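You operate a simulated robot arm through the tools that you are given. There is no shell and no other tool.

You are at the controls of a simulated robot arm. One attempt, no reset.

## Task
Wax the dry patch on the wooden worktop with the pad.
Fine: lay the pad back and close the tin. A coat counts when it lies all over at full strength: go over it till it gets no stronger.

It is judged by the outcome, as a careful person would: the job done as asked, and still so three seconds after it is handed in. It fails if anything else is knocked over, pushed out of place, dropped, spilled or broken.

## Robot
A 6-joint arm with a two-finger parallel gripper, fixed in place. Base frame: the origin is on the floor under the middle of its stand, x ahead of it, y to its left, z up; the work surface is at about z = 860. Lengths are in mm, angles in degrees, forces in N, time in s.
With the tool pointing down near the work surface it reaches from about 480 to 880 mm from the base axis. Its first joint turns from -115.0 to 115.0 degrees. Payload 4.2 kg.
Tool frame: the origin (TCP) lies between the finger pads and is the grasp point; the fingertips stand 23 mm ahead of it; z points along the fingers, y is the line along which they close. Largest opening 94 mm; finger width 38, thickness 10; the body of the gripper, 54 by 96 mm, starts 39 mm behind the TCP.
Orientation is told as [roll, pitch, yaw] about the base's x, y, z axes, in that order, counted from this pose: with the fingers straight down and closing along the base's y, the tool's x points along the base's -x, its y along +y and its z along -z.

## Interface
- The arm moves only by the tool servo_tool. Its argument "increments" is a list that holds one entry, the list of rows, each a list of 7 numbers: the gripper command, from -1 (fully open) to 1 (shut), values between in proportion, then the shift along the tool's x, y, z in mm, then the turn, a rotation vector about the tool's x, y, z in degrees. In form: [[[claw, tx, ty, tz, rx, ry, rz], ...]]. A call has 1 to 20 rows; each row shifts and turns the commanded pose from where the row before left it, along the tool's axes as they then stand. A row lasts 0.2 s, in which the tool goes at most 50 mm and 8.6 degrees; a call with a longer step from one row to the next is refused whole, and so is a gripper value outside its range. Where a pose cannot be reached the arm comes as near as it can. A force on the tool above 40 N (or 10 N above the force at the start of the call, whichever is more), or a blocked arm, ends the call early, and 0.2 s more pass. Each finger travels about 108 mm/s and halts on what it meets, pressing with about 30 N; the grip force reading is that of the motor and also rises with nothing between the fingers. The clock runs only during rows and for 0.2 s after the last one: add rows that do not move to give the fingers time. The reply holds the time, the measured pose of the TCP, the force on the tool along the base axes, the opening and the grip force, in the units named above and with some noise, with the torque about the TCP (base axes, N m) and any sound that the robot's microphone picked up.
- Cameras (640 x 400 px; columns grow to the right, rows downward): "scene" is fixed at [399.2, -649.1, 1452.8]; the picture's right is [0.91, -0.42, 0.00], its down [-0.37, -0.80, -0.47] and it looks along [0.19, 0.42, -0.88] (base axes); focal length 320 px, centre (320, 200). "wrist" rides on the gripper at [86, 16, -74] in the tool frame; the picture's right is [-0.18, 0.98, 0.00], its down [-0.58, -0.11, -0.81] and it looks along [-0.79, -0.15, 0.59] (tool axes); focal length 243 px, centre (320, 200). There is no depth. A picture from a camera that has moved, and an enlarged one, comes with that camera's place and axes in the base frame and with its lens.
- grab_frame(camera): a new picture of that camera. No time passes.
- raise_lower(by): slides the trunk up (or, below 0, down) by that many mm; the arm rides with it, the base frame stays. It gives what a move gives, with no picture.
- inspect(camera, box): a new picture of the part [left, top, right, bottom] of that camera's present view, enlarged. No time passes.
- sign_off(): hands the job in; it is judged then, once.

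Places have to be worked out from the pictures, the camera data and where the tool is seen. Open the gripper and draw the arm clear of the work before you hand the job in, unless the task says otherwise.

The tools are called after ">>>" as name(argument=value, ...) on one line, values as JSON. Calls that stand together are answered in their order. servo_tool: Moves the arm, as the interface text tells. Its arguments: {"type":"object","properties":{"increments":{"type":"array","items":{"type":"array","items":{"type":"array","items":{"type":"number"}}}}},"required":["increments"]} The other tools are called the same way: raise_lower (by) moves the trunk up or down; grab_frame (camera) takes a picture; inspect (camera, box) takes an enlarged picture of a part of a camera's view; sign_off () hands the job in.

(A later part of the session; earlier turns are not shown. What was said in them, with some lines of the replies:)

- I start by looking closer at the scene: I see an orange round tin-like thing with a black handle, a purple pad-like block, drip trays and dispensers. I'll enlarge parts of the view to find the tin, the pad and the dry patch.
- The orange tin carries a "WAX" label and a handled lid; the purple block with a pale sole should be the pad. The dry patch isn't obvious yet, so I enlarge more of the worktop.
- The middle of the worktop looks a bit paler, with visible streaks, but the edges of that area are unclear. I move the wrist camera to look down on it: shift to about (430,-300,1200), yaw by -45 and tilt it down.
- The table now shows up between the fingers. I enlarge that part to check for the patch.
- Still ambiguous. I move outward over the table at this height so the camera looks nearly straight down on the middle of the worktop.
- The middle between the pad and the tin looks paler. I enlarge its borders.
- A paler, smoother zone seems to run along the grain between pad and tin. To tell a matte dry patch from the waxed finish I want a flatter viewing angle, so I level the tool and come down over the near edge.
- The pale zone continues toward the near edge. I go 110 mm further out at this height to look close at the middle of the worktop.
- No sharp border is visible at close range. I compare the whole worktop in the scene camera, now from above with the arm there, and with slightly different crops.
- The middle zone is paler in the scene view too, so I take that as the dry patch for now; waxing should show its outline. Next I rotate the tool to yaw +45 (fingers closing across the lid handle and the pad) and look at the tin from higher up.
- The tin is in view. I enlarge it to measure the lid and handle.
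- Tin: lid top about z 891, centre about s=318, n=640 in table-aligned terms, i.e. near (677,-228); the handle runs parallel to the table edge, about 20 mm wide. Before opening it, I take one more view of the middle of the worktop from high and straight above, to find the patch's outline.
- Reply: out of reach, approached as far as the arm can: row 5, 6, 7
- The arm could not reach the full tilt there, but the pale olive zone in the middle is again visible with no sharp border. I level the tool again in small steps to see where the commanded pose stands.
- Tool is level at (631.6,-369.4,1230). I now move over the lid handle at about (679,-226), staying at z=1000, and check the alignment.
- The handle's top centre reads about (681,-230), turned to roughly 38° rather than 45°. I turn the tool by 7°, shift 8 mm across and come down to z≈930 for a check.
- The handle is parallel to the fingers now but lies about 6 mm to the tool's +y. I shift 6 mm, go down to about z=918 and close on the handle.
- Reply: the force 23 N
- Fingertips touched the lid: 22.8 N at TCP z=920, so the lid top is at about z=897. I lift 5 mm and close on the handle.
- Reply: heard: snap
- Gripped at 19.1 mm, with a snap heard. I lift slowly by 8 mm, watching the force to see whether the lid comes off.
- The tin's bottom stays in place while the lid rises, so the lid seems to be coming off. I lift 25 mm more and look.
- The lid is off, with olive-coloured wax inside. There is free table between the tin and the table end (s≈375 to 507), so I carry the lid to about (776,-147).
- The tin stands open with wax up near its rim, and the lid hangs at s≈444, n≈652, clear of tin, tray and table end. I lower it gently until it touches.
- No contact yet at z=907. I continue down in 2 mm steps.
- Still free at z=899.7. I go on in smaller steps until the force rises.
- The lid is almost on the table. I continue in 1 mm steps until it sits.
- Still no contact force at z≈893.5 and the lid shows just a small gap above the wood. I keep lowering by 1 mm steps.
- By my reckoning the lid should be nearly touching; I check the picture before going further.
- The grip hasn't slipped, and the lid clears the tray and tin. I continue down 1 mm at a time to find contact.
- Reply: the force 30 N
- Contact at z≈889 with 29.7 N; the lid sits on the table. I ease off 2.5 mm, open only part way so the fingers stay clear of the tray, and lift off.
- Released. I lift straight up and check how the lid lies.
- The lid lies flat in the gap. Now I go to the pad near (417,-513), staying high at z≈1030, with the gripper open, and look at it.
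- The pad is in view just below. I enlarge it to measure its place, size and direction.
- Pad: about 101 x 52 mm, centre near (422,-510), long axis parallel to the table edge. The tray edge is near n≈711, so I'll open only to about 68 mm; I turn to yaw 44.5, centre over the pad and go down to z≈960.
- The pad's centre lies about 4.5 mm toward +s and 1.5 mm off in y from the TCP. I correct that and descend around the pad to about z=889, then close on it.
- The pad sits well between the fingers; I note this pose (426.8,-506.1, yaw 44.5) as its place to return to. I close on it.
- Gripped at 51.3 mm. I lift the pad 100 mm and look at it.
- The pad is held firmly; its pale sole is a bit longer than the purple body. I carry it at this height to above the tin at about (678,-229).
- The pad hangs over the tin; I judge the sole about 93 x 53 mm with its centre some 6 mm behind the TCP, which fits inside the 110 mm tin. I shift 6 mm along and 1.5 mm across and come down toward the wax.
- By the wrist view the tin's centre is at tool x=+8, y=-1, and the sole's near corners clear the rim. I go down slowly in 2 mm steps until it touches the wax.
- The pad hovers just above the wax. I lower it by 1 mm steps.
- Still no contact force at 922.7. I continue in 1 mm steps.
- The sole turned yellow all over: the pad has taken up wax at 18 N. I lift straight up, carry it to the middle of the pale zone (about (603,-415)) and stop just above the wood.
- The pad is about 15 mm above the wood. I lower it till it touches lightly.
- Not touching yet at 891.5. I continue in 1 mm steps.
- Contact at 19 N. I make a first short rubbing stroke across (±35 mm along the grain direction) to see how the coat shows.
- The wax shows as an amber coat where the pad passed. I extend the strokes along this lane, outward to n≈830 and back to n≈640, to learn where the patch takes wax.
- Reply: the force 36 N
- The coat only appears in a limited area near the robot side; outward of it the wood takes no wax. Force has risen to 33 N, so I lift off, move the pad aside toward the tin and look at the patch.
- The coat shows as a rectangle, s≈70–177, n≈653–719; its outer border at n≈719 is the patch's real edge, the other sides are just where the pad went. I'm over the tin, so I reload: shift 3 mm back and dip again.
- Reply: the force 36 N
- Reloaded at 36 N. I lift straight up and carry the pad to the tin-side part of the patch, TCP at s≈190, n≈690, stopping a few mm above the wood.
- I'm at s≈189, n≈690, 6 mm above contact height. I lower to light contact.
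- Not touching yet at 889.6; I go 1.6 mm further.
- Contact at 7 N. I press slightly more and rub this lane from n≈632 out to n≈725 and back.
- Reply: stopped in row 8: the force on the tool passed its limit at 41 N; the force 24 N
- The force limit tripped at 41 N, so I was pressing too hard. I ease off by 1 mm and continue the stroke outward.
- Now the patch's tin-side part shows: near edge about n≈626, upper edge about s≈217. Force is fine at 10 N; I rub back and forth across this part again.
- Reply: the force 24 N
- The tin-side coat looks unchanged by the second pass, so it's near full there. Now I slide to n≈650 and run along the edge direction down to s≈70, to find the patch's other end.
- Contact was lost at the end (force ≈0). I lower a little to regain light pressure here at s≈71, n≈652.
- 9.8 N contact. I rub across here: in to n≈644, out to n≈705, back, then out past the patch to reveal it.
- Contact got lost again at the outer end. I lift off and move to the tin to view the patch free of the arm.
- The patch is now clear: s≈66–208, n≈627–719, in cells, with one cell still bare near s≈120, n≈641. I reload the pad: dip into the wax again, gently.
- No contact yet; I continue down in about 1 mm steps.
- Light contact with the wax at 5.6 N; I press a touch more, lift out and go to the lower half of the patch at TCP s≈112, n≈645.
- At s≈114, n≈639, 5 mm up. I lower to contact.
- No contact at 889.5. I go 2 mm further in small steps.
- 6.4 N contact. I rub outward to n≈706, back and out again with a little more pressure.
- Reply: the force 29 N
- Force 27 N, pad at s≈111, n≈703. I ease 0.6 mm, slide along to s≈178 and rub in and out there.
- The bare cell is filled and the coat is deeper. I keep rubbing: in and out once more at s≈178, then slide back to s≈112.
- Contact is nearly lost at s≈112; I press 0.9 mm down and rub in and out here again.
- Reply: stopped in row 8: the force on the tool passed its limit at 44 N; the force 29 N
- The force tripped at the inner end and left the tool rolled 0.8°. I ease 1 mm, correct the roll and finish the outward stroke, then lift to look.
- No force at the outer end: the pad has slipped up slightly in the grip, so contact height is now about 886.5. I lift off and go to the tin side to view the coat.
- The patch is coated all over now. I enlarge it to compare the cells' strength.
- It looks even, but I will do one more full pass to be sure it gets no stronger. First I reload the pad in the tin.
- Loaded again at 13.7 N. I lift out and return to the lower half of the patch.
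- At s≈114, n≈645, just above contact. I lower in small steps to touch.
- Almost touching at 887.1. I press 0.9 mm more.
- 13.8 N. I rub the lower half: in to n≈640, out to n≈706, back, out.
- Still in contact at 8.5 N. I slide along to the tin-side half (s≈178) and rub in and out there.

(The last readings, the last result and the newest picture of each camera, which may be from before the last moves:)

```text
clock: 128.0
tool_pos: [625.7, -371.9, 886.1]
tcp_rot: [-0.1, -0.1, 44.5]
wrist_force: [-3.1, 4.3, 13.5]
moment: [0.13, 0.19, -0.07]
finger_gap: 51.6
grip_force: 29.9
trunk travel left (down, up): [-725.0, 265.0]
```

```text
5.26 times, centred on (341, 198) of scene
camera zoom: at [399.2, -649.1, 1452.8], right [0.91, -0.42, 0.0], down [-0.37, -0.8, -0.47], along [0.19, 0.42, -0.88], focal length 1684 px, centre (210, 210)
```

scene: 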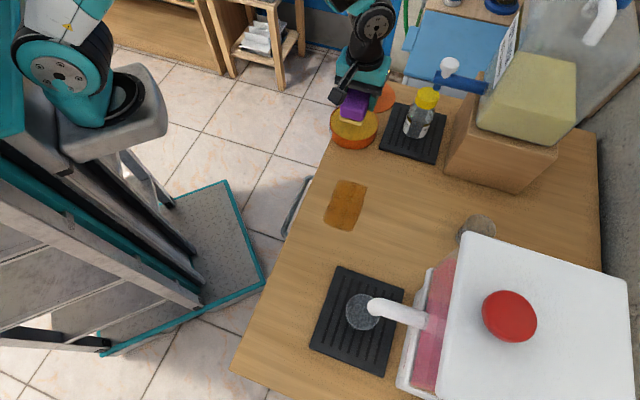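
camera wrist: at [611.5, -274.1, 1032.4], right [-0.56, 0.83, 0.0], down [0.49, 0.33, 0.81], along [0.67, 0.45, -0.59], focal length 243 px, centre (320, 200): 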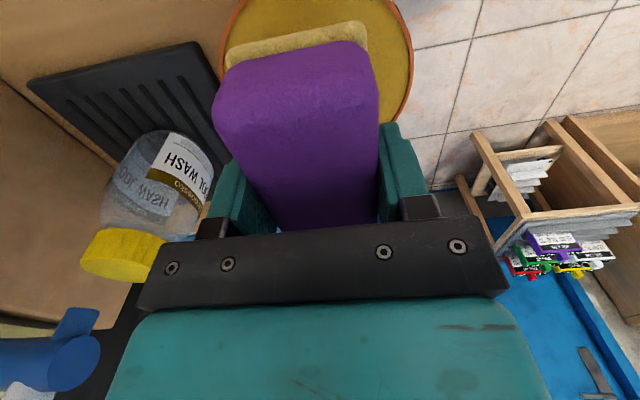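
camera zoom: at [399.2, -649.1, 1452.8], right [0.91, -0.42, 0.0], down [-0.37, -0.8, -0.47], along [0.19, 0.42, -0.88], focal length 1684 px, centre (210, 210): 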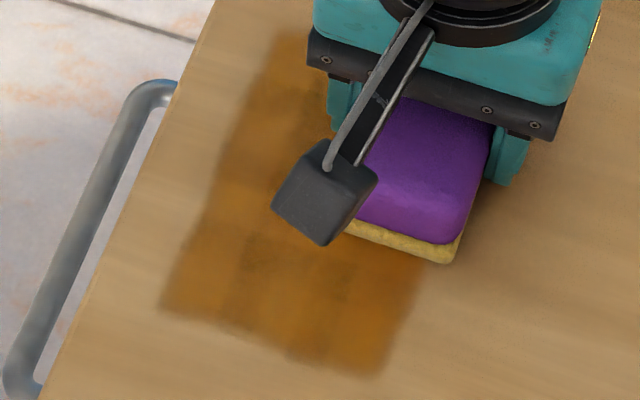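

Contact held at 13.5 N. One more in-and-out at s≈186 to cover the upper edge, then I lift off and compare.

>>> servo_tool(increments=[[[1, -8, 0, 0, 0, 0, 0], [1, 0, 11, 0, 0, 0, 0], [1, 0, 11, 0, 0, 0, 0], [1, 0, 11, 0, 0, 0, 0], [1, 0, 11, 0, 0, 0, 0], [1, 0, 11, 0, 0, 0, 0], [1, 0, 11, 0, 0, 0, 0], [1, 0, -11, 0, 0, 0, 0], [1, 0, -11, 0, 0, 0, 0], [1, 0, -11, 0, 0, 0, 0], [1, 0, -11, 0, 0, 0, 0], [1, 0, -11, 0, 0, 0, 0], [1, 0, -11, 0, 0, 0, 0], [1, 0, 0, -10, 0, 0, 0], [1, 0, 0, -30, 0, 0, 0], [1, 0, 0, -30, 0, 0, 0], [1, -40, 20, 0, 0, 0, 0], [1, -40, 20, 0, 0, 0, 0], [1, -40, 20, 0, 0, 0, 0], [1, 0, 0, 0, 0, 0, 0]]])

>>> inspect(camera="scene", box=[305, 160, 377, 236])

>>> inspect(camera="scene", box=[260, 140, 420, 240])

```text
clock: 132.2
tool_pos: [675.5, -237.2, 953.5]
tcp_rot: [-0.2, 0.1, 44.6]
wrist_force: [0.2, -0.3, 0.0]
moment: [0.01, 0.0, -0.03]
finger_gap: 51.4
grip_force: 30.3
trunk travel left (down, up): [-725.0, 265.0]
```

```text
5.26 times, centred on (341, 198) of scene
camera zoom: at [399.2, -649.1, 1452.8], right [0.91, -0.42, 0.0], down [-0.37, -0.8, -0.47], along [0.19, 0.42, -0.88], focal length 1684 px, centre (210, 210)
```

zoom: 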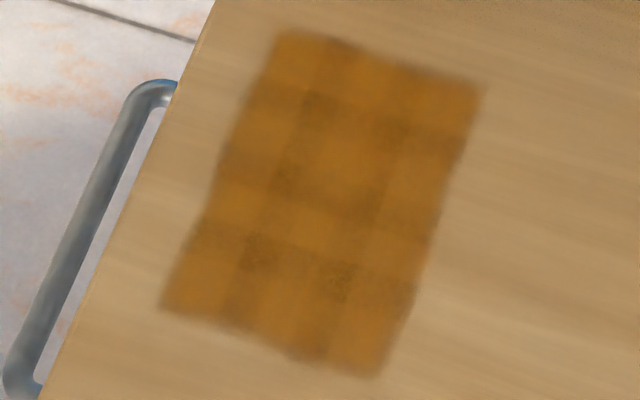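

```text
4.00 times, centred on (340, 190) of scene
camera zoom: at [399.2, -649.1, 1452.8], right [0.91, -0.42, 0.0], down [-0.37, -0.8, -0.47], along [0.19, 0.42, -0.88], focal length 1280 px, centre (240, 240)
```

zoom: 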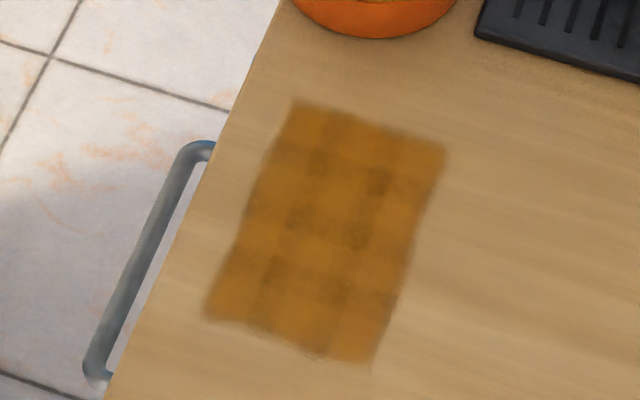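

The coat looks the same as before this pass, so it gets no stronger. Only the tin-side border (s≈208) isn't proven to be the patch's end, so I test by rubbing a bit further up, at TCP s≈207 (still clear of the tin).

>>> servo_tool(increments=[[[1, 34, -1, 0, 0, 0, 0], [1, 34, -1, 0, 0, 0, 0], [1, 35, -2, 0, 0, 0, 0], [1, 0, 0, 25, 0, 0, 0], [1, 0, 0, 25, 0, 0, 0], [1, 0, 0, 14, 0, 0, 0], [1, 0, 0, 0, 0, 0, 0]]])

>>> inspect(camera="scene", box=[260, 100, 420, 220])

```text
clock: 133.8
tool_pos: [603.2, -315.3, 893.0]
tcp_rot: [-0.2, 0.1, 44.5]
wrist_force: [-0.8, -0.1, 0.3]
moment: [-0.01, -0.02, 0.03]
finger_gap: 51.4
grip_force: 30.2
trunk travel left (down, up): [-725.0, 265.0]
```

```text
3.33 times, centred on (340, 160) of scene
camera zoom: at [399.2, -649.1, 1452.8], right [0.91, -0.42, 0.0], down [-0.37, -0.8, -0.47], along [0.19, 0.42, -0.88], focal length 1066 px, centre (253, 333)
```

zoom: 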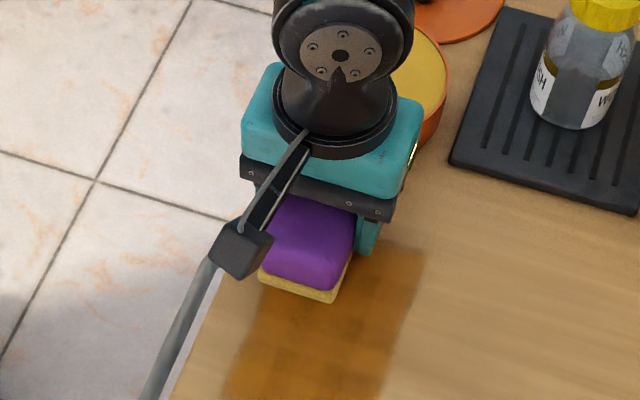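

At s≈204, n≈650, clear of the tin. I lower to contact.

>>> servo_tool(increments=[[[1, 0, 0, 3, 0, 0, 0], [1, 0, 0, 1.8, 0, 0, 0], [1, 0, 0, 0.8, 0, 0, 0], [1, 0, 0, 0.7, 0, 0, 0], [1, 0, 0, 0, 0, 0, 0]]])

```text
clock: 135.0
tool_pos: [604.7, -314.9, 886.6]
tcp_rot: [-0.2, 0.0, 44.6]
wrist_force: [-0.9, 1.9, 9.2]
moment: [0.06, 0.21, -0.02]
finger_gap: 51.6
grip_force: 29.6
trunk travel left (down, up): [-725.0, 265.0]
```

Contact at 9 N. I rub out to n≈706 and back at this upper position, then lift off to look.

>>> servo_tool(increments=[[[1, 0, 6, 0.3, 0, 0, 0], [1, 0, -10, 0, 0, 0, 0], [1, 0, -10, 0, 0, 0, 0], [1, 0, -10, 0, 0, 0, 0], [1, 0, -10, 0, 0, 0, 0], [1, 0, -10, 0, 0, 0, 0], [1, 0, -10, 0, 0, 0, 0], [1, 0, 10, 0, 0, 0, 0], [1, 0, 10, 0, 0, 0, 0], [1, 0, 10, 0, 0, 0, 0], [1, 0, 10, 0, 0, 0, 0], [1, 0, 10, 0, 0, 0, 0], [1, 0, 0, 0, 0, 0, 0]]])

```text
clock: 137.8
tool_pos: [607.4, -318.8, 886.8]
tcp_rot: [-0.3, 0.0, 44.7]
wrist_force: [7.0, -7.0, 26.6]
moment: [-0.06, 0.19, 0.07]
finger_gap: 51.4
grip_force: 30.1
trunk travel left (down, up): [-725.0, 265.0]
```

Pressed well (27 N). I lift and move over the tin to see the upper border.

>>> servo_tool(increments=[[[1, 0, 0, -10, 0, 0, 0], [1, 0, 0, -30, 0, 0, 0], [1, 0, 0, -30, 0, 0, 0], [1, -40, 2, 0, 0, 0, 0], [1, -40, 2, 0, 0, 0, 0], [1, -38, 2, 0, 0, 0, 0], [1, 0, 0, 0, 0, 0, 0]]])

>>> inspect(camera="scene", box=[260, 120, 420, 240])

>>> inspect(camera="scene", box=[305, 160, 377, 236])

```text
clock: 139.4
tool_pos: [686.5, -227.9, 953.7]
tcp_rot: [-0.1, 0.1, 44.5]
wrist_force: [-0.5, -0.1, -0.5]
moment: [0.0, 0.02, 0.02]
finger_gap: 51.7
grip_force: 30.2
trunk travel left (down, up): [-725.0, 265.0]
```

```text
3.33 times, centred on (340, 180) of scene
camera zoom: at [399.2, -649.1, 1452.8], right [0.91, -0.42, 0.0], down [-0.37, -0.8, -0.47], along [0.19, 0.42, -0.88], focal length 1066 px, centre (253, 267)
```

zoom: 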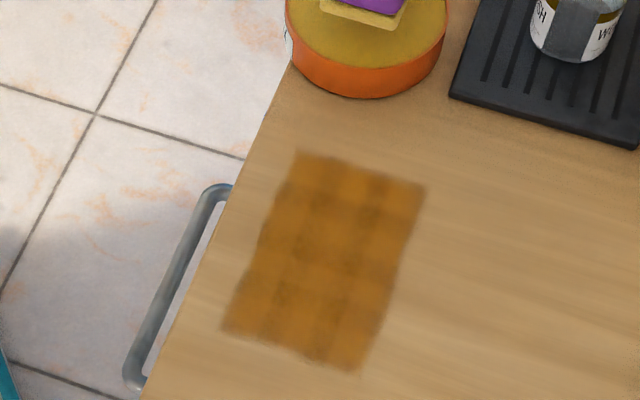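

```text
5.26 times, centred on (341, 198) of scene
camera zoom: at [399.2, -649.1, 1452.8], right [0.91, -0.42, 0.0], down [-0.37, -0.8, -0.47], along [0.19, 0.42, -0.88], focal length 1684 px, centre (210, 210)
```

zoom: 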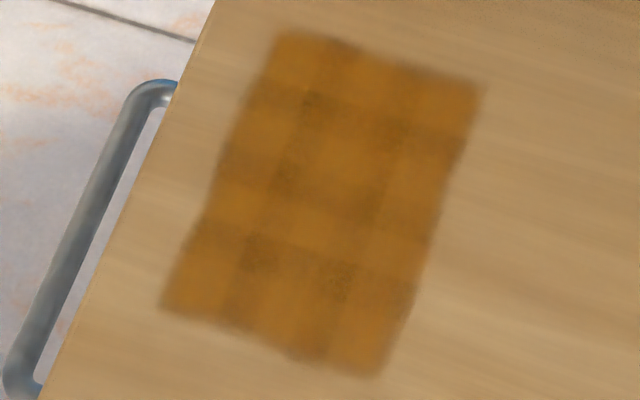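

The border did not move: the patch is coated to all its edges and gets no stronger. Now I carry the pad back to its place at (426.8,-506.1).

>>> servo_tool(increments=[[[1, 42.2, -1.8, 0, 0, 0, 0], [1, 42.2, -1.8, 0, 0, 0, 0], [1, 42.2, -1.8, 0, 0, 0, 0], [1, 42.2, -1.8, 0, 0, 0, 0], [1, 42.2, -1.8, 0, 0, 0, 0], [1, 42.2, -1.8, 0, 0, 0, 0], [1, 42.2, -1.8, 0, 0, 0, 0], [1, 42.2, -1.8, 0, 0, 0, 0], [1, 42.2, -1.8, 0, 0, 0, 0], [1, 0, 0, 25, 0, 0, 0], [1, 0, 0, 20, 0, 0, 0], [1, 0, 0, 0, 0, 0, 0]]])

>>> grab_frame(camera="wrist")

>>> inspect(camera="scene", box=[220, 150, 400, 330])

```text
clock: 142.0
tool_pos: [425.6, -511.5, 911.6]
tcp_rot: [-0.2, 0.0, 44.6]
wrist_force: [-0.4, 0.2, 0.2]
moment: [0.03, 0.03, 0.0]
finger_gap: 51.7
grip_force: 30.0
trunk travel left (down, up): [-725.0, 265.0]
```

```text
taken
camera wrist: at [353.2, -560.7, 986.0], right [-0.56, 0.83, 0.0], down [0.49, 0.33, 0.81], along [0.67, 0.45, -0.59], focal length 243 px, centre (320, 200)
```

wrist: 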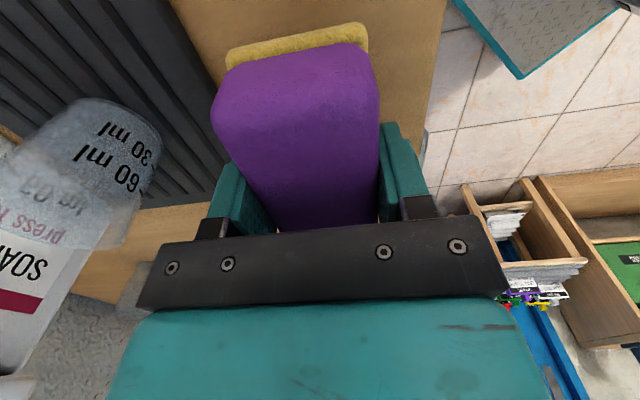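

```text
2.22 times, centred on (310, 240) of scene
camera zoom: at [399.2, -649.1, 1452.8], right [0.91, -0.42, 0.0], down [-0.37, -0.8, -0.47], along [0.19, 0.42, -0.88], focal length 711 px, centre (342, 111)
```

zoom: 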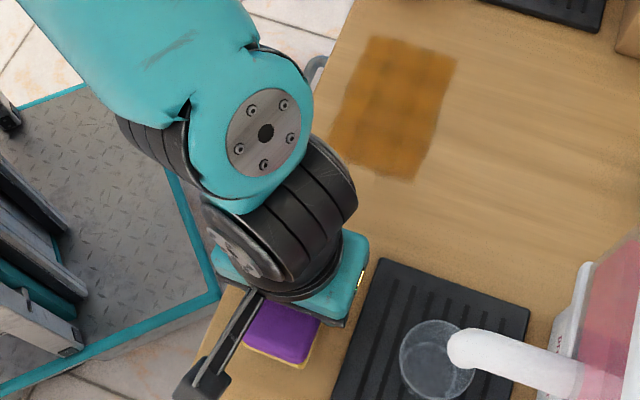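

I'm 5 mm off the original spot; I correct and lower the pad to the wood.

>>> servo_tool(increments=[[[1, -4.6, 3, 8, 0, 0, 0], [1, 0, 0, 8, 0, 0, 0], [1, 0, 0, 5, 0, 0, 0], [1, 0, 0, 2, 0, 0, 0], [1, 0, 0, 1, 0, 0, 0], [1, 0, 0, 0, 0, 0, 0]]])

```text
clock: 143.4
tool_pos: [427.8, -504.0, 887.2]
tcp_rot: [0.0, -0.1, 44.6]
wrist_force: [0.6, -0.7, -1.3]
moment: [0.04, -0.01, -0.02]
finger_gap: 51.4
grip_force: 30.5
trunk travel left (down, up): [-725.0, 265.0]
```

The pad hovers about 1 mm above the wood; I lower the last bit to contact.

>>> servo_tool(increments=[[[1, 0, 0, 0.7, 0, 0, 0], [1, 0, 0, 0.6, 0, 0, 0], [1, 0, 0, 0, 0, 0, 0]]])

```text
clock: 144.2
tool_pos: [427.5, -504.6, 886.1]
tcp_rot: [-0.1, 0.1, 44.5]
wrist_force: [0.0, -3.1, 12.6]
moment: [0.23, 0.05, 0.03]
finger_gap: 51.2
grip_force: 29.6
trunk travel left (down, up): [-725.0, 265.0]
```

The pad is down (12.6 N). I ease off slightly, open to 68 mm as before, and lift straight up.

>>> servo_tool(increments=[[[1, 0, 0, -0.8, 0, 0, 0], [0.2, 0, 0, 0, 0, 0, 0], [-0.2, 0, 0, 0, 0, 0, 0], [-0.45, 0, 0, 0, 0, 0, 0], [-0.45, 0, 0, 0, 0, 0, 0], [-0.45, 0, 0, -10, 0, 0, 0], [-0.45, 0, 0, -20, 0, 0, 0], [-0.45, 0, 0, -40, 0, 0, 0], [-0.45, 0, 0, -40, 0, 0, 0], [-0.45, 0, 0, 0, 0, 0, 0]]])

>>> grab_frame(camera="wrist")

>>> inspect(camera="scene", box=[220, 200, 400, 330])

```text
clock: 146.4
tool_pos: [427.2, -501.0, 997.0]
tcp_rot: [-0.1, 0.1, 44.6]
wrist_force: [0.4, -0.6, 0.0]
moment: [-0.04, 0.0, 0.02]
finger_gap: 68.2
grip_force: 0.0
trunk travel left (down, up): [-725.0, 265.0]
```

```text
taken
camera wrist: at [354.4, -551.4, 1071.9], right [-0.56, 0.83, 0.0], down [0.49, 0.33, 0.81], along [0.67, 0.45, -0.59], focal length 243 px, centre (320, 200)
```

wrist: 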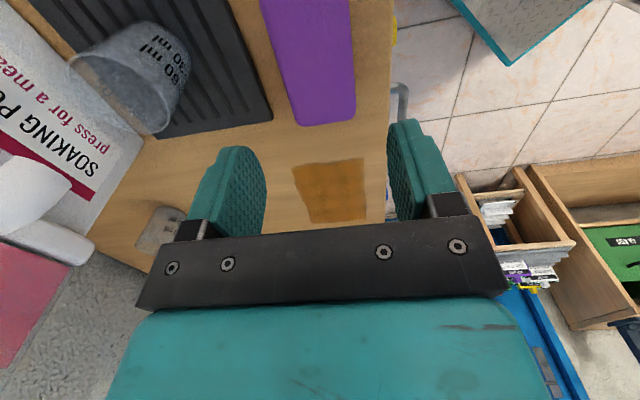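

```text
3.08 times, centred on (310, 265) of scene
camera zoom: at [399.2, -649.1, 1452.8], right [0.91, -0.42, 0.0], down [-0.37, -0.8, -0.47], along [0.19, 0.42, -0.88], focal length 984 px, centre (351, 0)
```

zoom: 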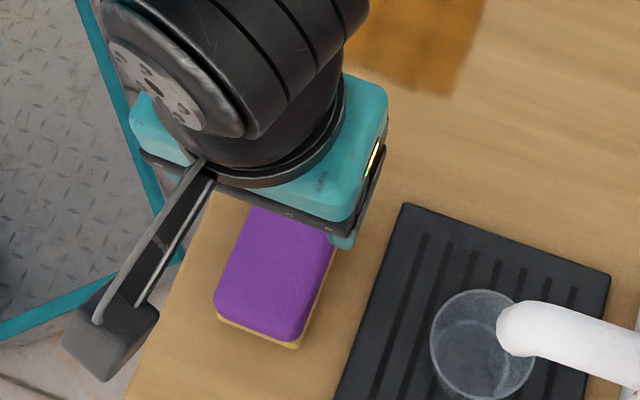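

The pad is back in its place. On the way to the lid I stop over the patch to check the coat with the wrist camera.

>>> servo_tool(increments=[[[-1, -40, -4, 0, 0, 0, 0], [-1, -40, -4, 0, 0, 0, 0], [-1, -40, -4, 0, 0, 0, 0], [-1, -32, -4, 0, 0, 0, 0], [-1, 0, 0, 0, 0, 0, 0]]])

>>> grab_frame(camera="wrist")

>>> inspect(camera="wrist", box=[220, 20, 420, 150])

```text
clock: 147.6
tool_pos: [547.3, -406.8, 999.4]
tcp_rot: [-0.1, 0.0, 44.5]
wrist_force: [0.6, -0.3, 0.5]
moment: [-0.03, 0.05, 0.01]
finger_gap: 93.9
grip_force: 0.1
trunk travel left (down, up): [-725.0, 265.0]
```

```text
taken
camera wrist: at [475.6, -456.5, 1073.7], right [-0.56, 0.83, 0.0], down [0.49, 0.33, 0.81], along [0.67, 0.45, -0.59], focal length 243 px, centre (320, 200)
```

wrist: 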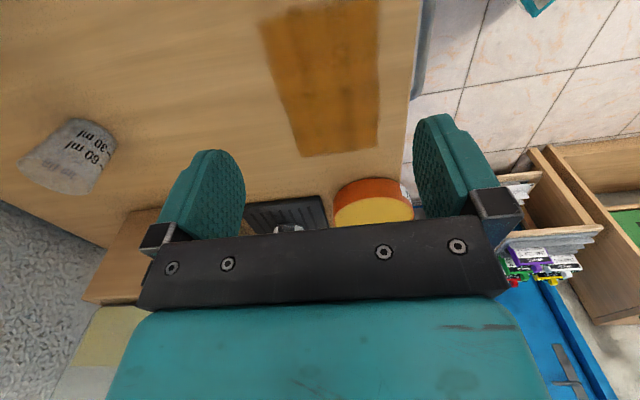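

```text
3.08 times, centred on (320, 85) of wrist
camera zoom: at [475.6, -456.5, 1073.7], right [-0.56, 0.83, 0.0], down [0.49, 0.33, 0.81], along [0.67, 0.45, -0.59], focal length 746 px, centre (320, 554)
```

zoom: 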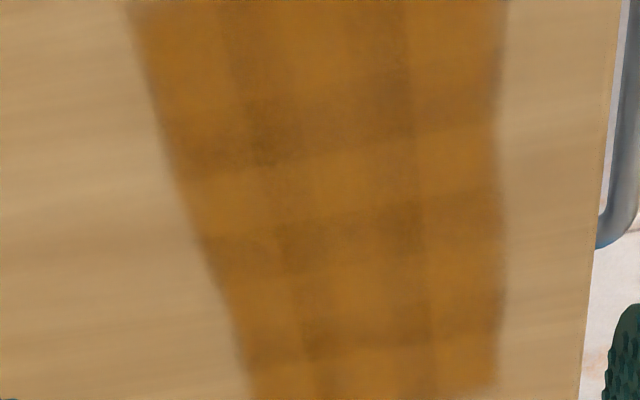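

The coat is even across all cells. Now I go to the lid at about (776,-147), turning back to yaw 38.

>>> servo_tool(increments=[[[-0.2, -38.4, 2.8, 0, 0, 0, 0], [-0.2, -38.4, 2.8, 0, 0, 0, 0], [-0.2, -38.4, 2.8, 0, 0, 0, 0], [-0.2, -38.4, 2.8, 0, 0, 0, 0], [-0.2, -38.4, 2.8, 0, 0, 0, 0], [-0.2, -38.4, 2.8, 0, 0, 0, 0], [-0.2, -38.4, 2.8, 0, 0, 0, 0], [-0.2, -38.4, 2.8, 0, 0, 0, 0], [-0.2, -38.4, 2.8, 0, 0, 0, 0], [-0.2, 0, 0, 0, 0, 0, 6.5], [-0.2, 0, 0, 0, 0, 0, 0]]])

>>> grab_frame(camera="wrist")

>>> inspect(camera="wrist", box=[220, 0, 420, 130])

```text
clock: 150.0
tool_pos: [778.9, -147.4, 997.1]
tcp_rot: [-0.1, 0.0, 38.0]
wrist_force: [-0.2, 0.3, -0.9]
moment: [-0.02, 0.0, 0.03]
finger_gap: 56.1
grip_force: 0.0
trunk travel left (down, up): [-725.0, 265.0]
```

```text
taken
camera wrist: at [700.1, -188.5, 1071.9], right [-0.46, 0.89, 0.0], down [0.52, 0.27, 0.81], along [0.72, 0.37, -0.59], focal length 243 px, centre (320, 200)
```

wrist: 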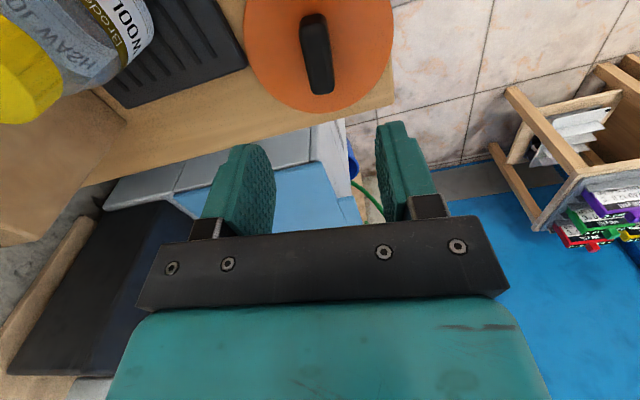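

```text
3.08 times, centred on (320, 65) of wrist
camera zoom: at [700.1, -188.5, 1071.9], right [-0.46, 0.89, 0.0], down [0.52, 0.27, 0.81], along [0.72, 0.37, -0.59], focal length 746 px, centre (320, 615)
```

zoom: 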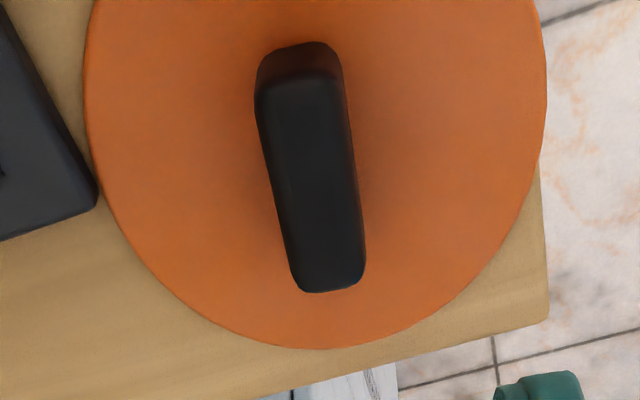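

The handle lies centred and parallel under the fingers. I descend to just above it first.

>>> servo_tool(increments=[[[-0.2, 0, 0, 30, 0, 0, 0], [-0.2, 0, 0, 30, 0, 0, 0], [-0.2, 0, 0, 25, 0, 0, 0], [-0.2, 0, 0, 0, 0, 0, 0]]])

>>> grab_frame(camera="wrist")

>>> inspect(camera="scene", box=[330, 50, 430, 112])

```text
clock: 151.0
tool_pos: [777.0, -147.8, 911.1]
tcp_rot: [-0.1, -0.1, 38.0]
wrist_force: [0.6, 0.1, 0.0]
moment: [0.02, -0.01, -0.02]
finger_gap: 56.4
grip_force: 0.1
trunk travel left (down, up): [-725.0, 265.0]
```

```text
taken
camera wrist: at [698.5, -188.6, 985.1], right [-0.46, 0.89, 0.0], down [0.52, 0.27, 0.81], along [0.72, 0.37, -0.59], focal length 243 px, centre (320, 200)
```

wrist: 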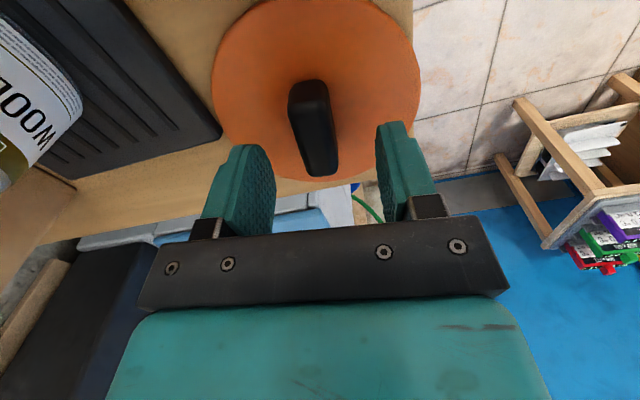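

```text
6.40 times, centred on (380, 81) of scene
camera zoom: at [399.2, -649.1, 1452.8], right [0.91, -0.42, 0.0], down [-0.37, -0.8, -0.47], along [0.19, 0.42, -0.88], focal length 2047 px, centre (-64, 962)
```

zoom: 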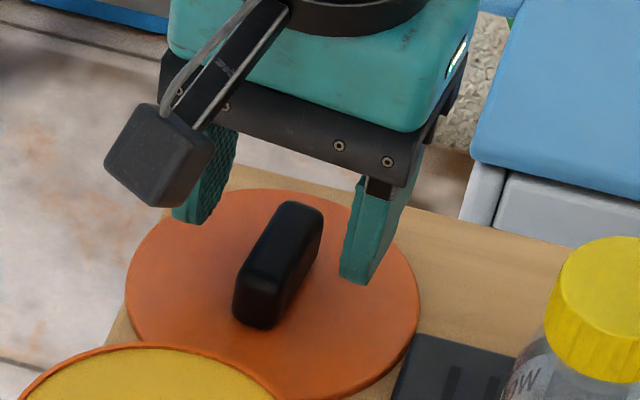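

The handle sits about 1.5 mm to the -y side. I correct that, go down to z≈890 and close.

>>> servo_tool(increments=[[[-0.2, 0, -1.5, 10, 0, 0, 0], [-0.2, 0, 0, 8, 0, 0, 0], [-0.2, 0, 0, 2.5, 0, 0, 0], [-0.2, 0, 0, 0, 0, 0, 0]]])

```text
clock: 152.0
tool_pos: [777.4, -148.2, 891.1]
tcp_rot: [-0.2, 0.0, 38.0]
wrist_force: [0.2, -0.1, -0.2]
moment: [-0.01, 0.02, -0.01]
finger_gap: 56.1
grip_force: 0.1
trunk travel left (down, up): [-725.0, 265.0]
```

Free at z=891 and no touch of the lid surface. I close on the handle.

>>> servo_tool(increments=[[[0.2, 0, 0, 0, 0, 0, 0], [0.45, 0, 0, 0, 0, 0, 0], [1, 0, 0, 0, 0, 0, 0], [1, 0, 0, 0, 0, 0, 0], [1, 0, 0, 0, 0, 0, 0], [1, 0, 0, 0, 0, 0, 0]]])

>>> grab_frame(camera="wrist")

>>> inspect(camera="scene", box=[330, 50, 430, 112])

```text
clock: 153.4
tool_pos: [777.3, -148.7, 891.2]
tcp_rot: [-0.1, 0.0, 38.0]
wrist_force: [0.2, 0.3, 0.6]
moment: [0.03, 0.07, 0.04]
finger_gap: 19.2
grip_force: 30.2
trunk travel left (down, up): [-725.0, 265.0]
```

```text
taken
camera wrist: at [699.2, -188.9, 966.0], right [-0.46, 0.89, 0.0], down [0.52, 0.27, 0.81], along [0.72, 0.37, -0.59], focal length 243 px, centre (320, 200)
```

wrist: 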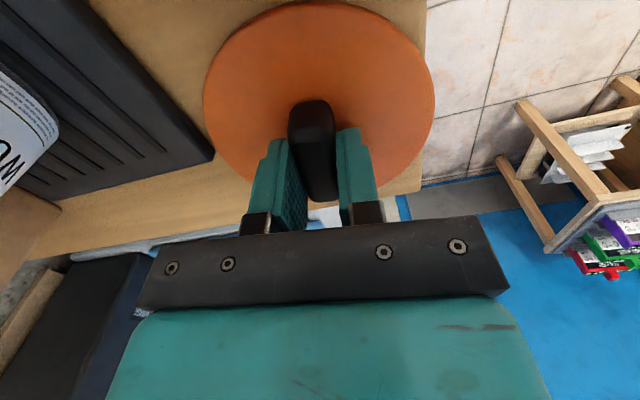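

```text
6.40 times, centred on (380, 81) of scene
camera zoom: at [399.2, -649.1, 1452.8], right [0.91, -0.42, 0.0], down [-0.37, -0.8, -0.47], along [0.19, 0.42, -0.88], focal length 2047 px, centre (-64, 962)
```

zoom: 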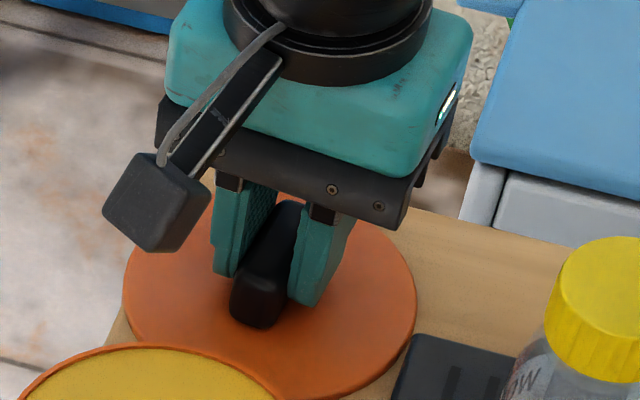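

Gripped at 19.2 mm with the lid sitting in the grip just as before. I lift it and move back to the pose above the tin, (679.2,-227).

>>> servo_tool(increments=[[[1, 0, 0, -5, 0, 0, 0], [1, 0, 0, -15, 0, 0, 0], [1, 0, 0, -30, 0, 0, 0], [1, 0, 0, -22, 0, 0, 0], [1, 0, 0, 0, 0, 0, 0]]])

>>> inspect(camera="scene", box=[300, 50, 440, 160])

>>> grab_frame(camera="wrist")

```text
clock: 154.6
tool_pos: [776.6, -149.0, 964.6]
tcp_rot: [-0.1, 0.0, 38.0]
wrist_force: [1.1, -0.9, -0.7]
moment: [-0.02, -0.03, -0.01]
finger_gap: 19.1
grip_force: 29.9
trunk travel left (down, up): [-725.0, 265.0]
```

```text
3.64 times, centred on (370, 105) of scene
camera zoom: at [399.2, -649.1, 1452.8], right [0.91, -0.42, 0.0], down [-0.37, -0.8, -0.47], along [0.19, 0.42, -0.88], focal length 1163 px, centre (138, 546)
```

zoom: 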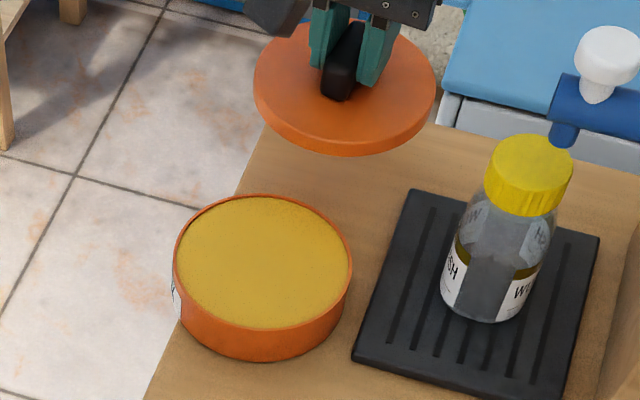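

```text
taken
camera wrist: at [699.1, -189.7, 1039.2], right [-0.46, 0.89, 0.0], down [0.52, 0.27, 0.81], along [0.72, 0.37, -0.59], focal length 243 px, centre (320, 200)
```

wrist: 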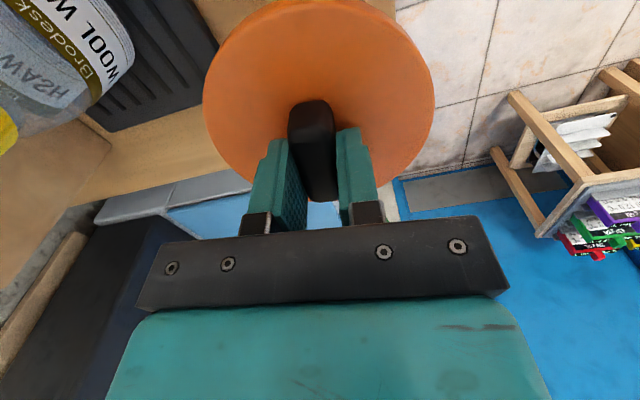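

The tin hasn't moved. I carry the lid to above the tin and come down to about 12 mm above the rim.

>>> servo_tool(increments=[[[1, 31.2, -0.4, 0, 0, 0, 0], [1, 31.2, -0.4, 0, 0, 0, 0], [1, 31.2, -0.4, 0, 0, 0, 0], [1, 31.2, -0.3, 0, 0, 0, 0], [1, 0, 0, 0, 0, 0, 0], [1, 0, 0, 12, 0, 0, 0], [1, 0, 0, 12, 0, 0, 0], [1, 0, 0, 0, 0, 0, 0]]])

>>> inspect(camera="scene", box=[300, 60, 420, 160])

>>> grab_frame(camera="wrist")

```text
clock: 156.4
tool_pos: [681.2, -227.2, 939.3]
tcp_rot: [-0.1, -0.1, 38.0]
wrist_force: [0.5, -0.2, 0.1]
moment: [0.02, 0.03, 0.01]
finger_gap: 19.1
grip_force: 30.2
trunk travel left (down, up): [-725.0, 265.0]
```

```text
4.00 times, centred on (360, 110) of scene
camera zoom: at [399.2, -649.1, 1452.8], right [0.91, -0.42, 0.0], down [-0.37, -0.8, -0.47], along [0.19, 0.42, -0.88], focal length 1280 px, centre (160, 560)
```

zoom: 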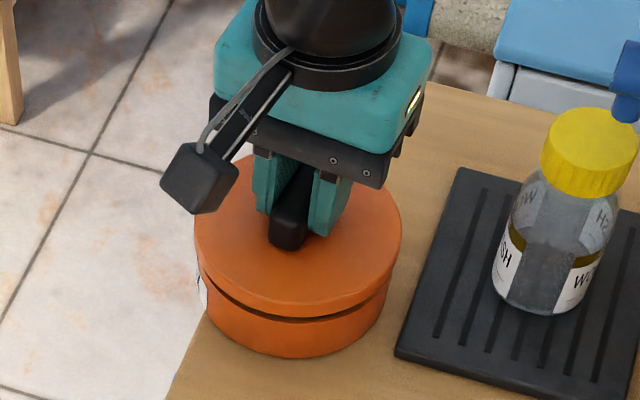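

```text
taken
camera wrist: at [602.7, -267.5, 1013.8], right [-0.46, 0.89, 0.0], down [0.52, 0.27, 0.81], along [0.72, 0.37, -0.59], focal length 243 px, centre (320, 200)
```

wrist: 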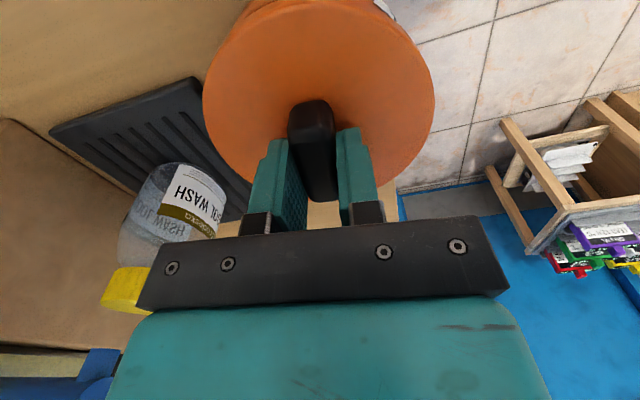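

The lid is aligned over the tin within about a millimetre. I correct slightly and lower it until it seats.

>>> servo_tool(increments=[[[1, 1, 0.6, 4, 0, 0, 0], [1, 0, 0, 4, 0, 0, 0], [1, 0, 0, 2, 0, 0, 0], [1, 0, 0, 1, 0, 0, 0], [1, 0, 0, 1, 0, 0, 0], [1, 0, 0, 0, 0, 0, 0]]])

>>> inspect(camera="scene", box=[300, 60, 420, 160])

```text
clock: 157.8
tool_pos: [679.7, -227.5, 926.4]
tcp_rot: [-0.1, 0.0, 37.9]
wrist_force: [-0.6, -0.1, -0.1]
moment: [0.0, 0.02, -0.02]
finger_gap: 19.4
grip_force: 30.5
trunk travel left (down, up): [-725.0, 265.0]
```

```text
4.00 times, centred on (360, 110) of scene
camera zoom: at [399.2, -649.1, 1452.8], right [0.91, -0.42, 0.0], down [-0.37, -0.8, -0.47], along [0.19, 0.42, -0.88], focal length 1280 px, centre (160, 560)
```

zoom: 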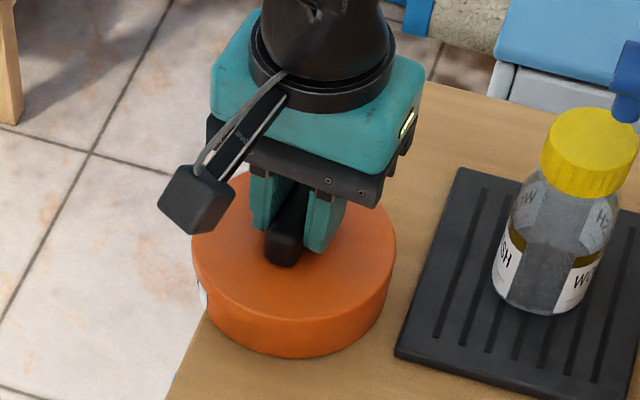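

The lid is right at the rim at z=926.4, no force yet. I press it down in 1 mm steps.

>>> servo_tool(increments=[[[1, 0, 0, 0.8, 0, 0, 0], [1, 0, 0, 0.8, 0, 0, 0], [1, 0, 0, 0.8, 0, 0, 0], [1, 0, 0, 0, 0, 0, 0]]])

>>> inspect(camera="scene", box=[300, 60, 420, 160])

```text
clock: 158.8
tool_pos: [680.4, -226.3, 923.9]
tcp_rot: [-0.1, 0.0, 38.0]
wrist_force: [1.1, -0.5, 5.2]
moment: [-0.04, 0.13, 0.01]
finger_gap: 19.0
grip_force: 30.3
trunk travel left (down, up): [-725.0, 265.0]
```

```text
4.00 times, centred on (360, 110) of scene
camera zoom: at [399.2, -649.1, 1452.8], right [0.91, -0.42, 0.0], down [-0.37, -0.8, -0.47], along [0.19, 0.42, -0.88], focal length 1280 px, centre (160, 560)
```

zoom: 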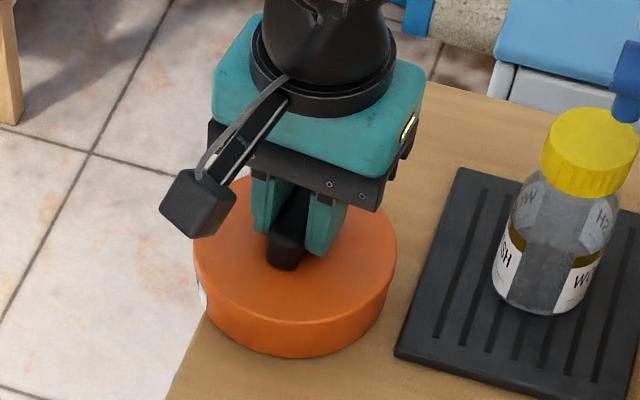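

It touches (5 N). I press a little harder to seat it, listening for a snap.

>>> servo_tool(increments=[[[1, 0, 0, 0.7, 0, 0, 0], [1, 0, 0, 0.7, 0, 0, 0], [1, 0, 0, 0.6, 0, 0, 0], [1, 0, 0, 0, 0, 0, 0]]])

```text
clock: 159.8
tool_pos: [679.9, -228.7, 924.2]
tcp_rot: [-0.2, 0.0, 37.9]
wrist_force: [-0.9, -2.3, 27.3]
moment: [-0.2, 0.31, -0.03]
finger_gap: 19.0
grip_force: 30.1
trunk travel left (down, up): [-725.0, 265.0]
```

Pressed at 27 N and it goes no lower, at the same height as when first gripped. I ease off, open part way and lift clear.

>>> servo_tool(increments=[[[1, 0, 0, -1.8, 0, 0, 0], [1, 0, 0, 0, 0, 0, 0], [0.2, 0, 0, 0, 0, 0, 0], [0, 0, 0, 0, 0, 0, 0], [0, 0, 0, 0, 0, 0, 0]]])

>>> inspect(camera="scene", box=[300, 80, 460, 180])

```text
clock: 161.0
tool_pos: [679.7, -227.9, 924.1]
tcp_rot: [0.0, 0.1, 38.0]
wrist_force: [0.0, -1.8, -0.2]
moment: [-0.04, 0.0, 0.01]
finger_gap: 47.2
grip_force: 0.1
trunk travel left (down, up): [-725.0, 265.0]
heard: snap
```

```text
4.00 times, centred on (380, 130) of scene
camera zoom: at [399.2, -649.1, 1452.8], right [0.91, -0.42, 0.0], down [-0.37, -0.8, -0.47], along [0.19, 0.42, -0.88], focal length 1280 px, centre (80, 480)
```

zoom: 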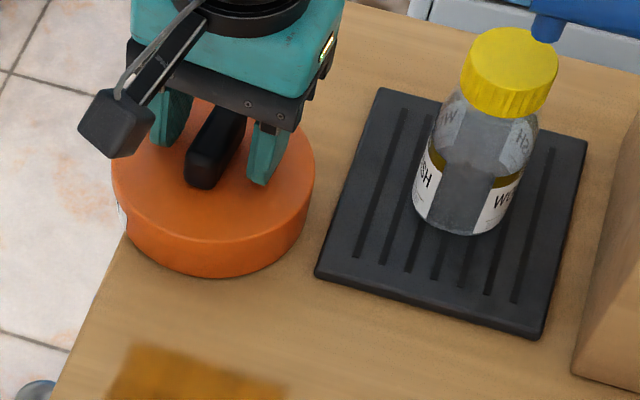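

A snap was heard on release. I lift the gripper clear and look at the closed tin.

>>> servo_tool(increments=[[[0, 0, 0, -10, 0, 0, 0], [0, 0, 0, -20, 0, 0, 0], [0, 0, 0, -40, 0, 0, 0], [0, 0, 0, -40, 0, 0, 0], [0, 0, 0, 0, 0, 0, 0]]])

>>> inspect(camera="scene", box=[300, 80, 460, 180])

>>> grab_frame(camera="wrist")

```text
clock: 162.2
tool_pos: [680.5, -226.1, 1032.3]
tcp_rot: [0.0, 0.1, 38.0]
wrist_force: [0.3, 0.4, -0.3]
moment: [-0.01, 0.0, 0.01]
finger_gap: 46.8
grip_force: 0.1
trunk travel left (down, up): [-725.0, 265.0]
```

```text
4.00 times, centred on (380, 130) of scene
camera zoom: at [399.2, -649.1, 1452.8], right [0.91, -0.42, 0.0], down [-0.37, -0.8, -0.47], along [0.19, 0.42, -0.88], focal length 1280 px, centre (80, 480)
```

zoom: 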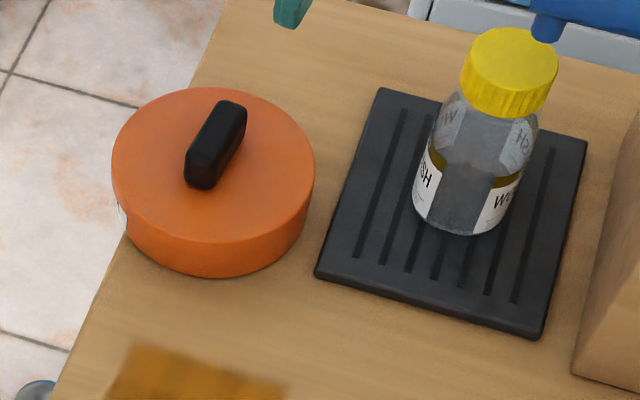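

```text
taken
camera wrist: at [602.0, -266.9, 1108.1], right [-0.46, 0.89, 0.0], down [0.52, 0.27, 0.81], along [0.72, 0.37, -0.59], focal length 243 px, centre (320, 200)
```

wrist: 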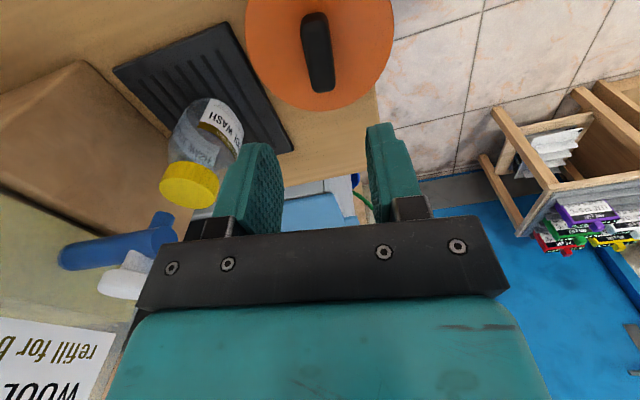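

The tin is closed. I zoom in on its seam to check the lid sits flush.

>>> inspect(camera="scene", box=[322, 95, 386, 155])

>>> inspect(camera="wrist", box=[220, 0, 420, 125])

>>> grab_frame(camera="scene")

```text
6.67 times, centred on (354, 125) of scene
camera zoom: at [399.2, -649.1, 1452.8], right [0.91, -0.42, 0.0], down [-0.37, -0.8, -0.47], along [0.19, 0.42, -0.88], focal length 2133 px, centre (93, 700)
```

zoom: 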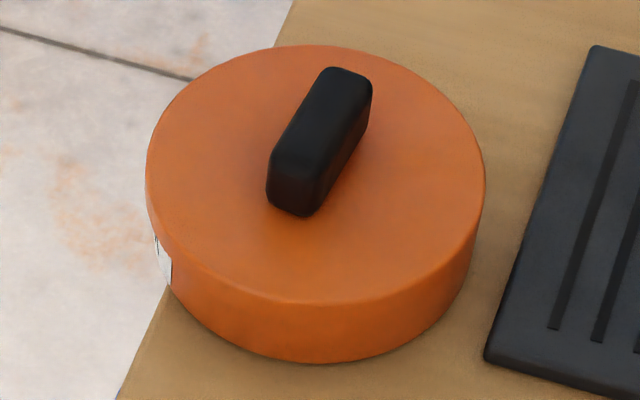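

```text
3.20 times, centred on (320, 62) of wrist
camera zoom: at [602.0, -266.9, 1108.1], right [-0.46, 0.89, 0.0], down [0.52, 0.27, 0.81], along [0.72, 0.37, -0.59], focal length 776 px, centre (320, 640)
```

zoom: 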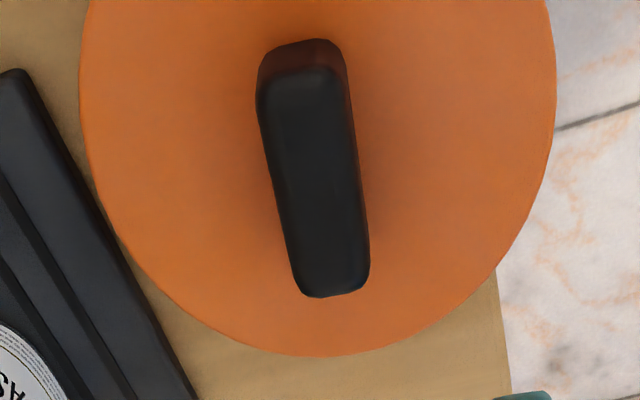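

```text
taken
```

scene: 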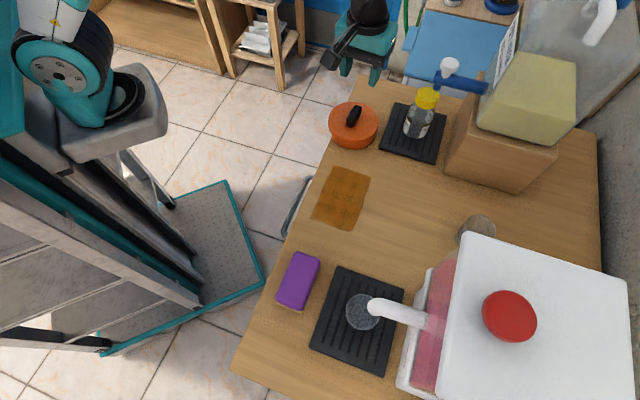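

The lid sits flat on the tin (within about 3 mm of centre, latched with a snap), the pad is back in place and the patch is coated. I open the gripper and draw the arm up and back, clear of the work.

>>> servo_tool(increments=[[[-1, 0, 0, -35, 0, 0, 0], [-1, 0, 0, -35, 0, 0, 0], [-1, 0, 0, -35, 0, 0, 0], [-1, 0, 0, -33, 0, 0, 0], [-1, 27.5, 27, 0, 0, 0, 0], [-1, 27.5, 27, 0, 0, 0, 0], [-1, 27.5, 27, 0, 0, 0, 0], [-1, 27.5, 27, 0, 0, 0, 0], [-1, 27.5, 27, 0, 0, 0, 0], [-1, 27.5, 27, 0, 0, 0, 0], [-1, 0, 0, 0, 0, 0, 0]]])

>>> grab_frame(camera="scene")

>>> inspect(camera="scene", box=[300, 80, 460, 180])

>>> inspect(camera="scene", box=[230, 150, 430, 330])

```text
clock: 164.6
tool_pos: [451.0, -200.8, 1170.5]
tcp_rot: [-0.2, 0.1, 38.0]
wrist_force: [0.6, 0.1, -0.5]
moment: [0.03, 0.0, 0.04]
finger_gap: 94.1
grip_force: 0.1
trunk travel left (down, up): [-725.0, 265.0]
```

```text
taken
```

scene: 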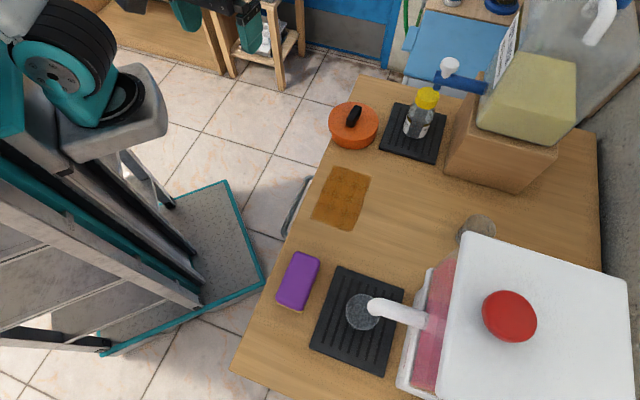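

```text
4.00 times, centred on (380, 130) of scene
camera zoom: at [399.2, -649.1, 1452.8], right [0.91, -0.42, 0.0], down [-0.37, -0.8, -0.47], along [0.19, 0.42, -0.88], focal length 1280 px, centre (80, 480)
```

zoom: 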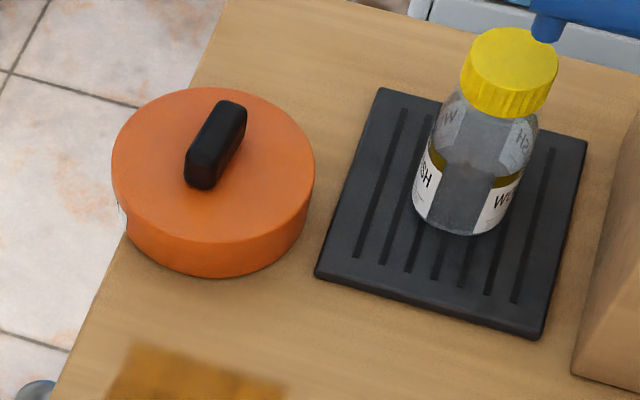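

```text
2.22 times, centred on (330, 240) of scene
camera zoom: at [399.2, -649.1, 1452.8], right [0.91, -0.42, 0.0], down [-0.37, -0.8, -0.47], along [0.19, 0.42, -0.88], focal length 711 px, centre (298, 111)
```

zoom: 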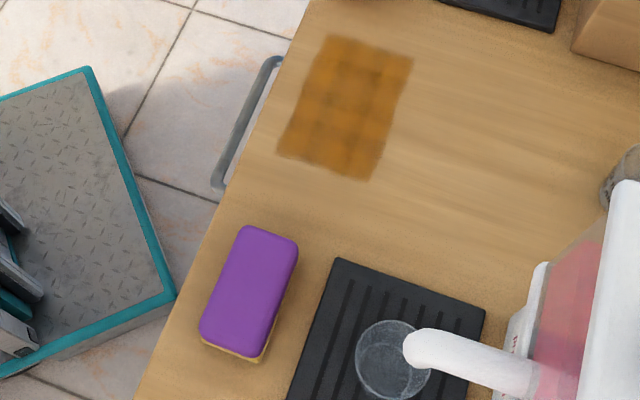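

The patch is coated evenly to its edges, the pad lies where it was, the tin is closed, nothing else has moved, and the arm is clear with the gripper open. I hand the job in.

>>> sign_off()

```text
The job is handed in.
```

The dry patch is waxed, the pad is back in its place and the tin is closed. I have handed the job in, but no verdict has come back yet.

- **Patch:** It is a rectangle of roughly 140 x 90 mm on the robot side of the worktop. I went over it several times with a freshly loaded pad. The last full pass made no visible difference, and rubbing past each edge added no wax outside it.
- **Tin:** The lid sits flat and made a snap as I let go of it. By the camera it is about 3 mm off centre; I left it because it seems to be latched.
- **Other things:** Nothing else was knocked over or visibly moved. The arm is drawn back and the gripper is open.
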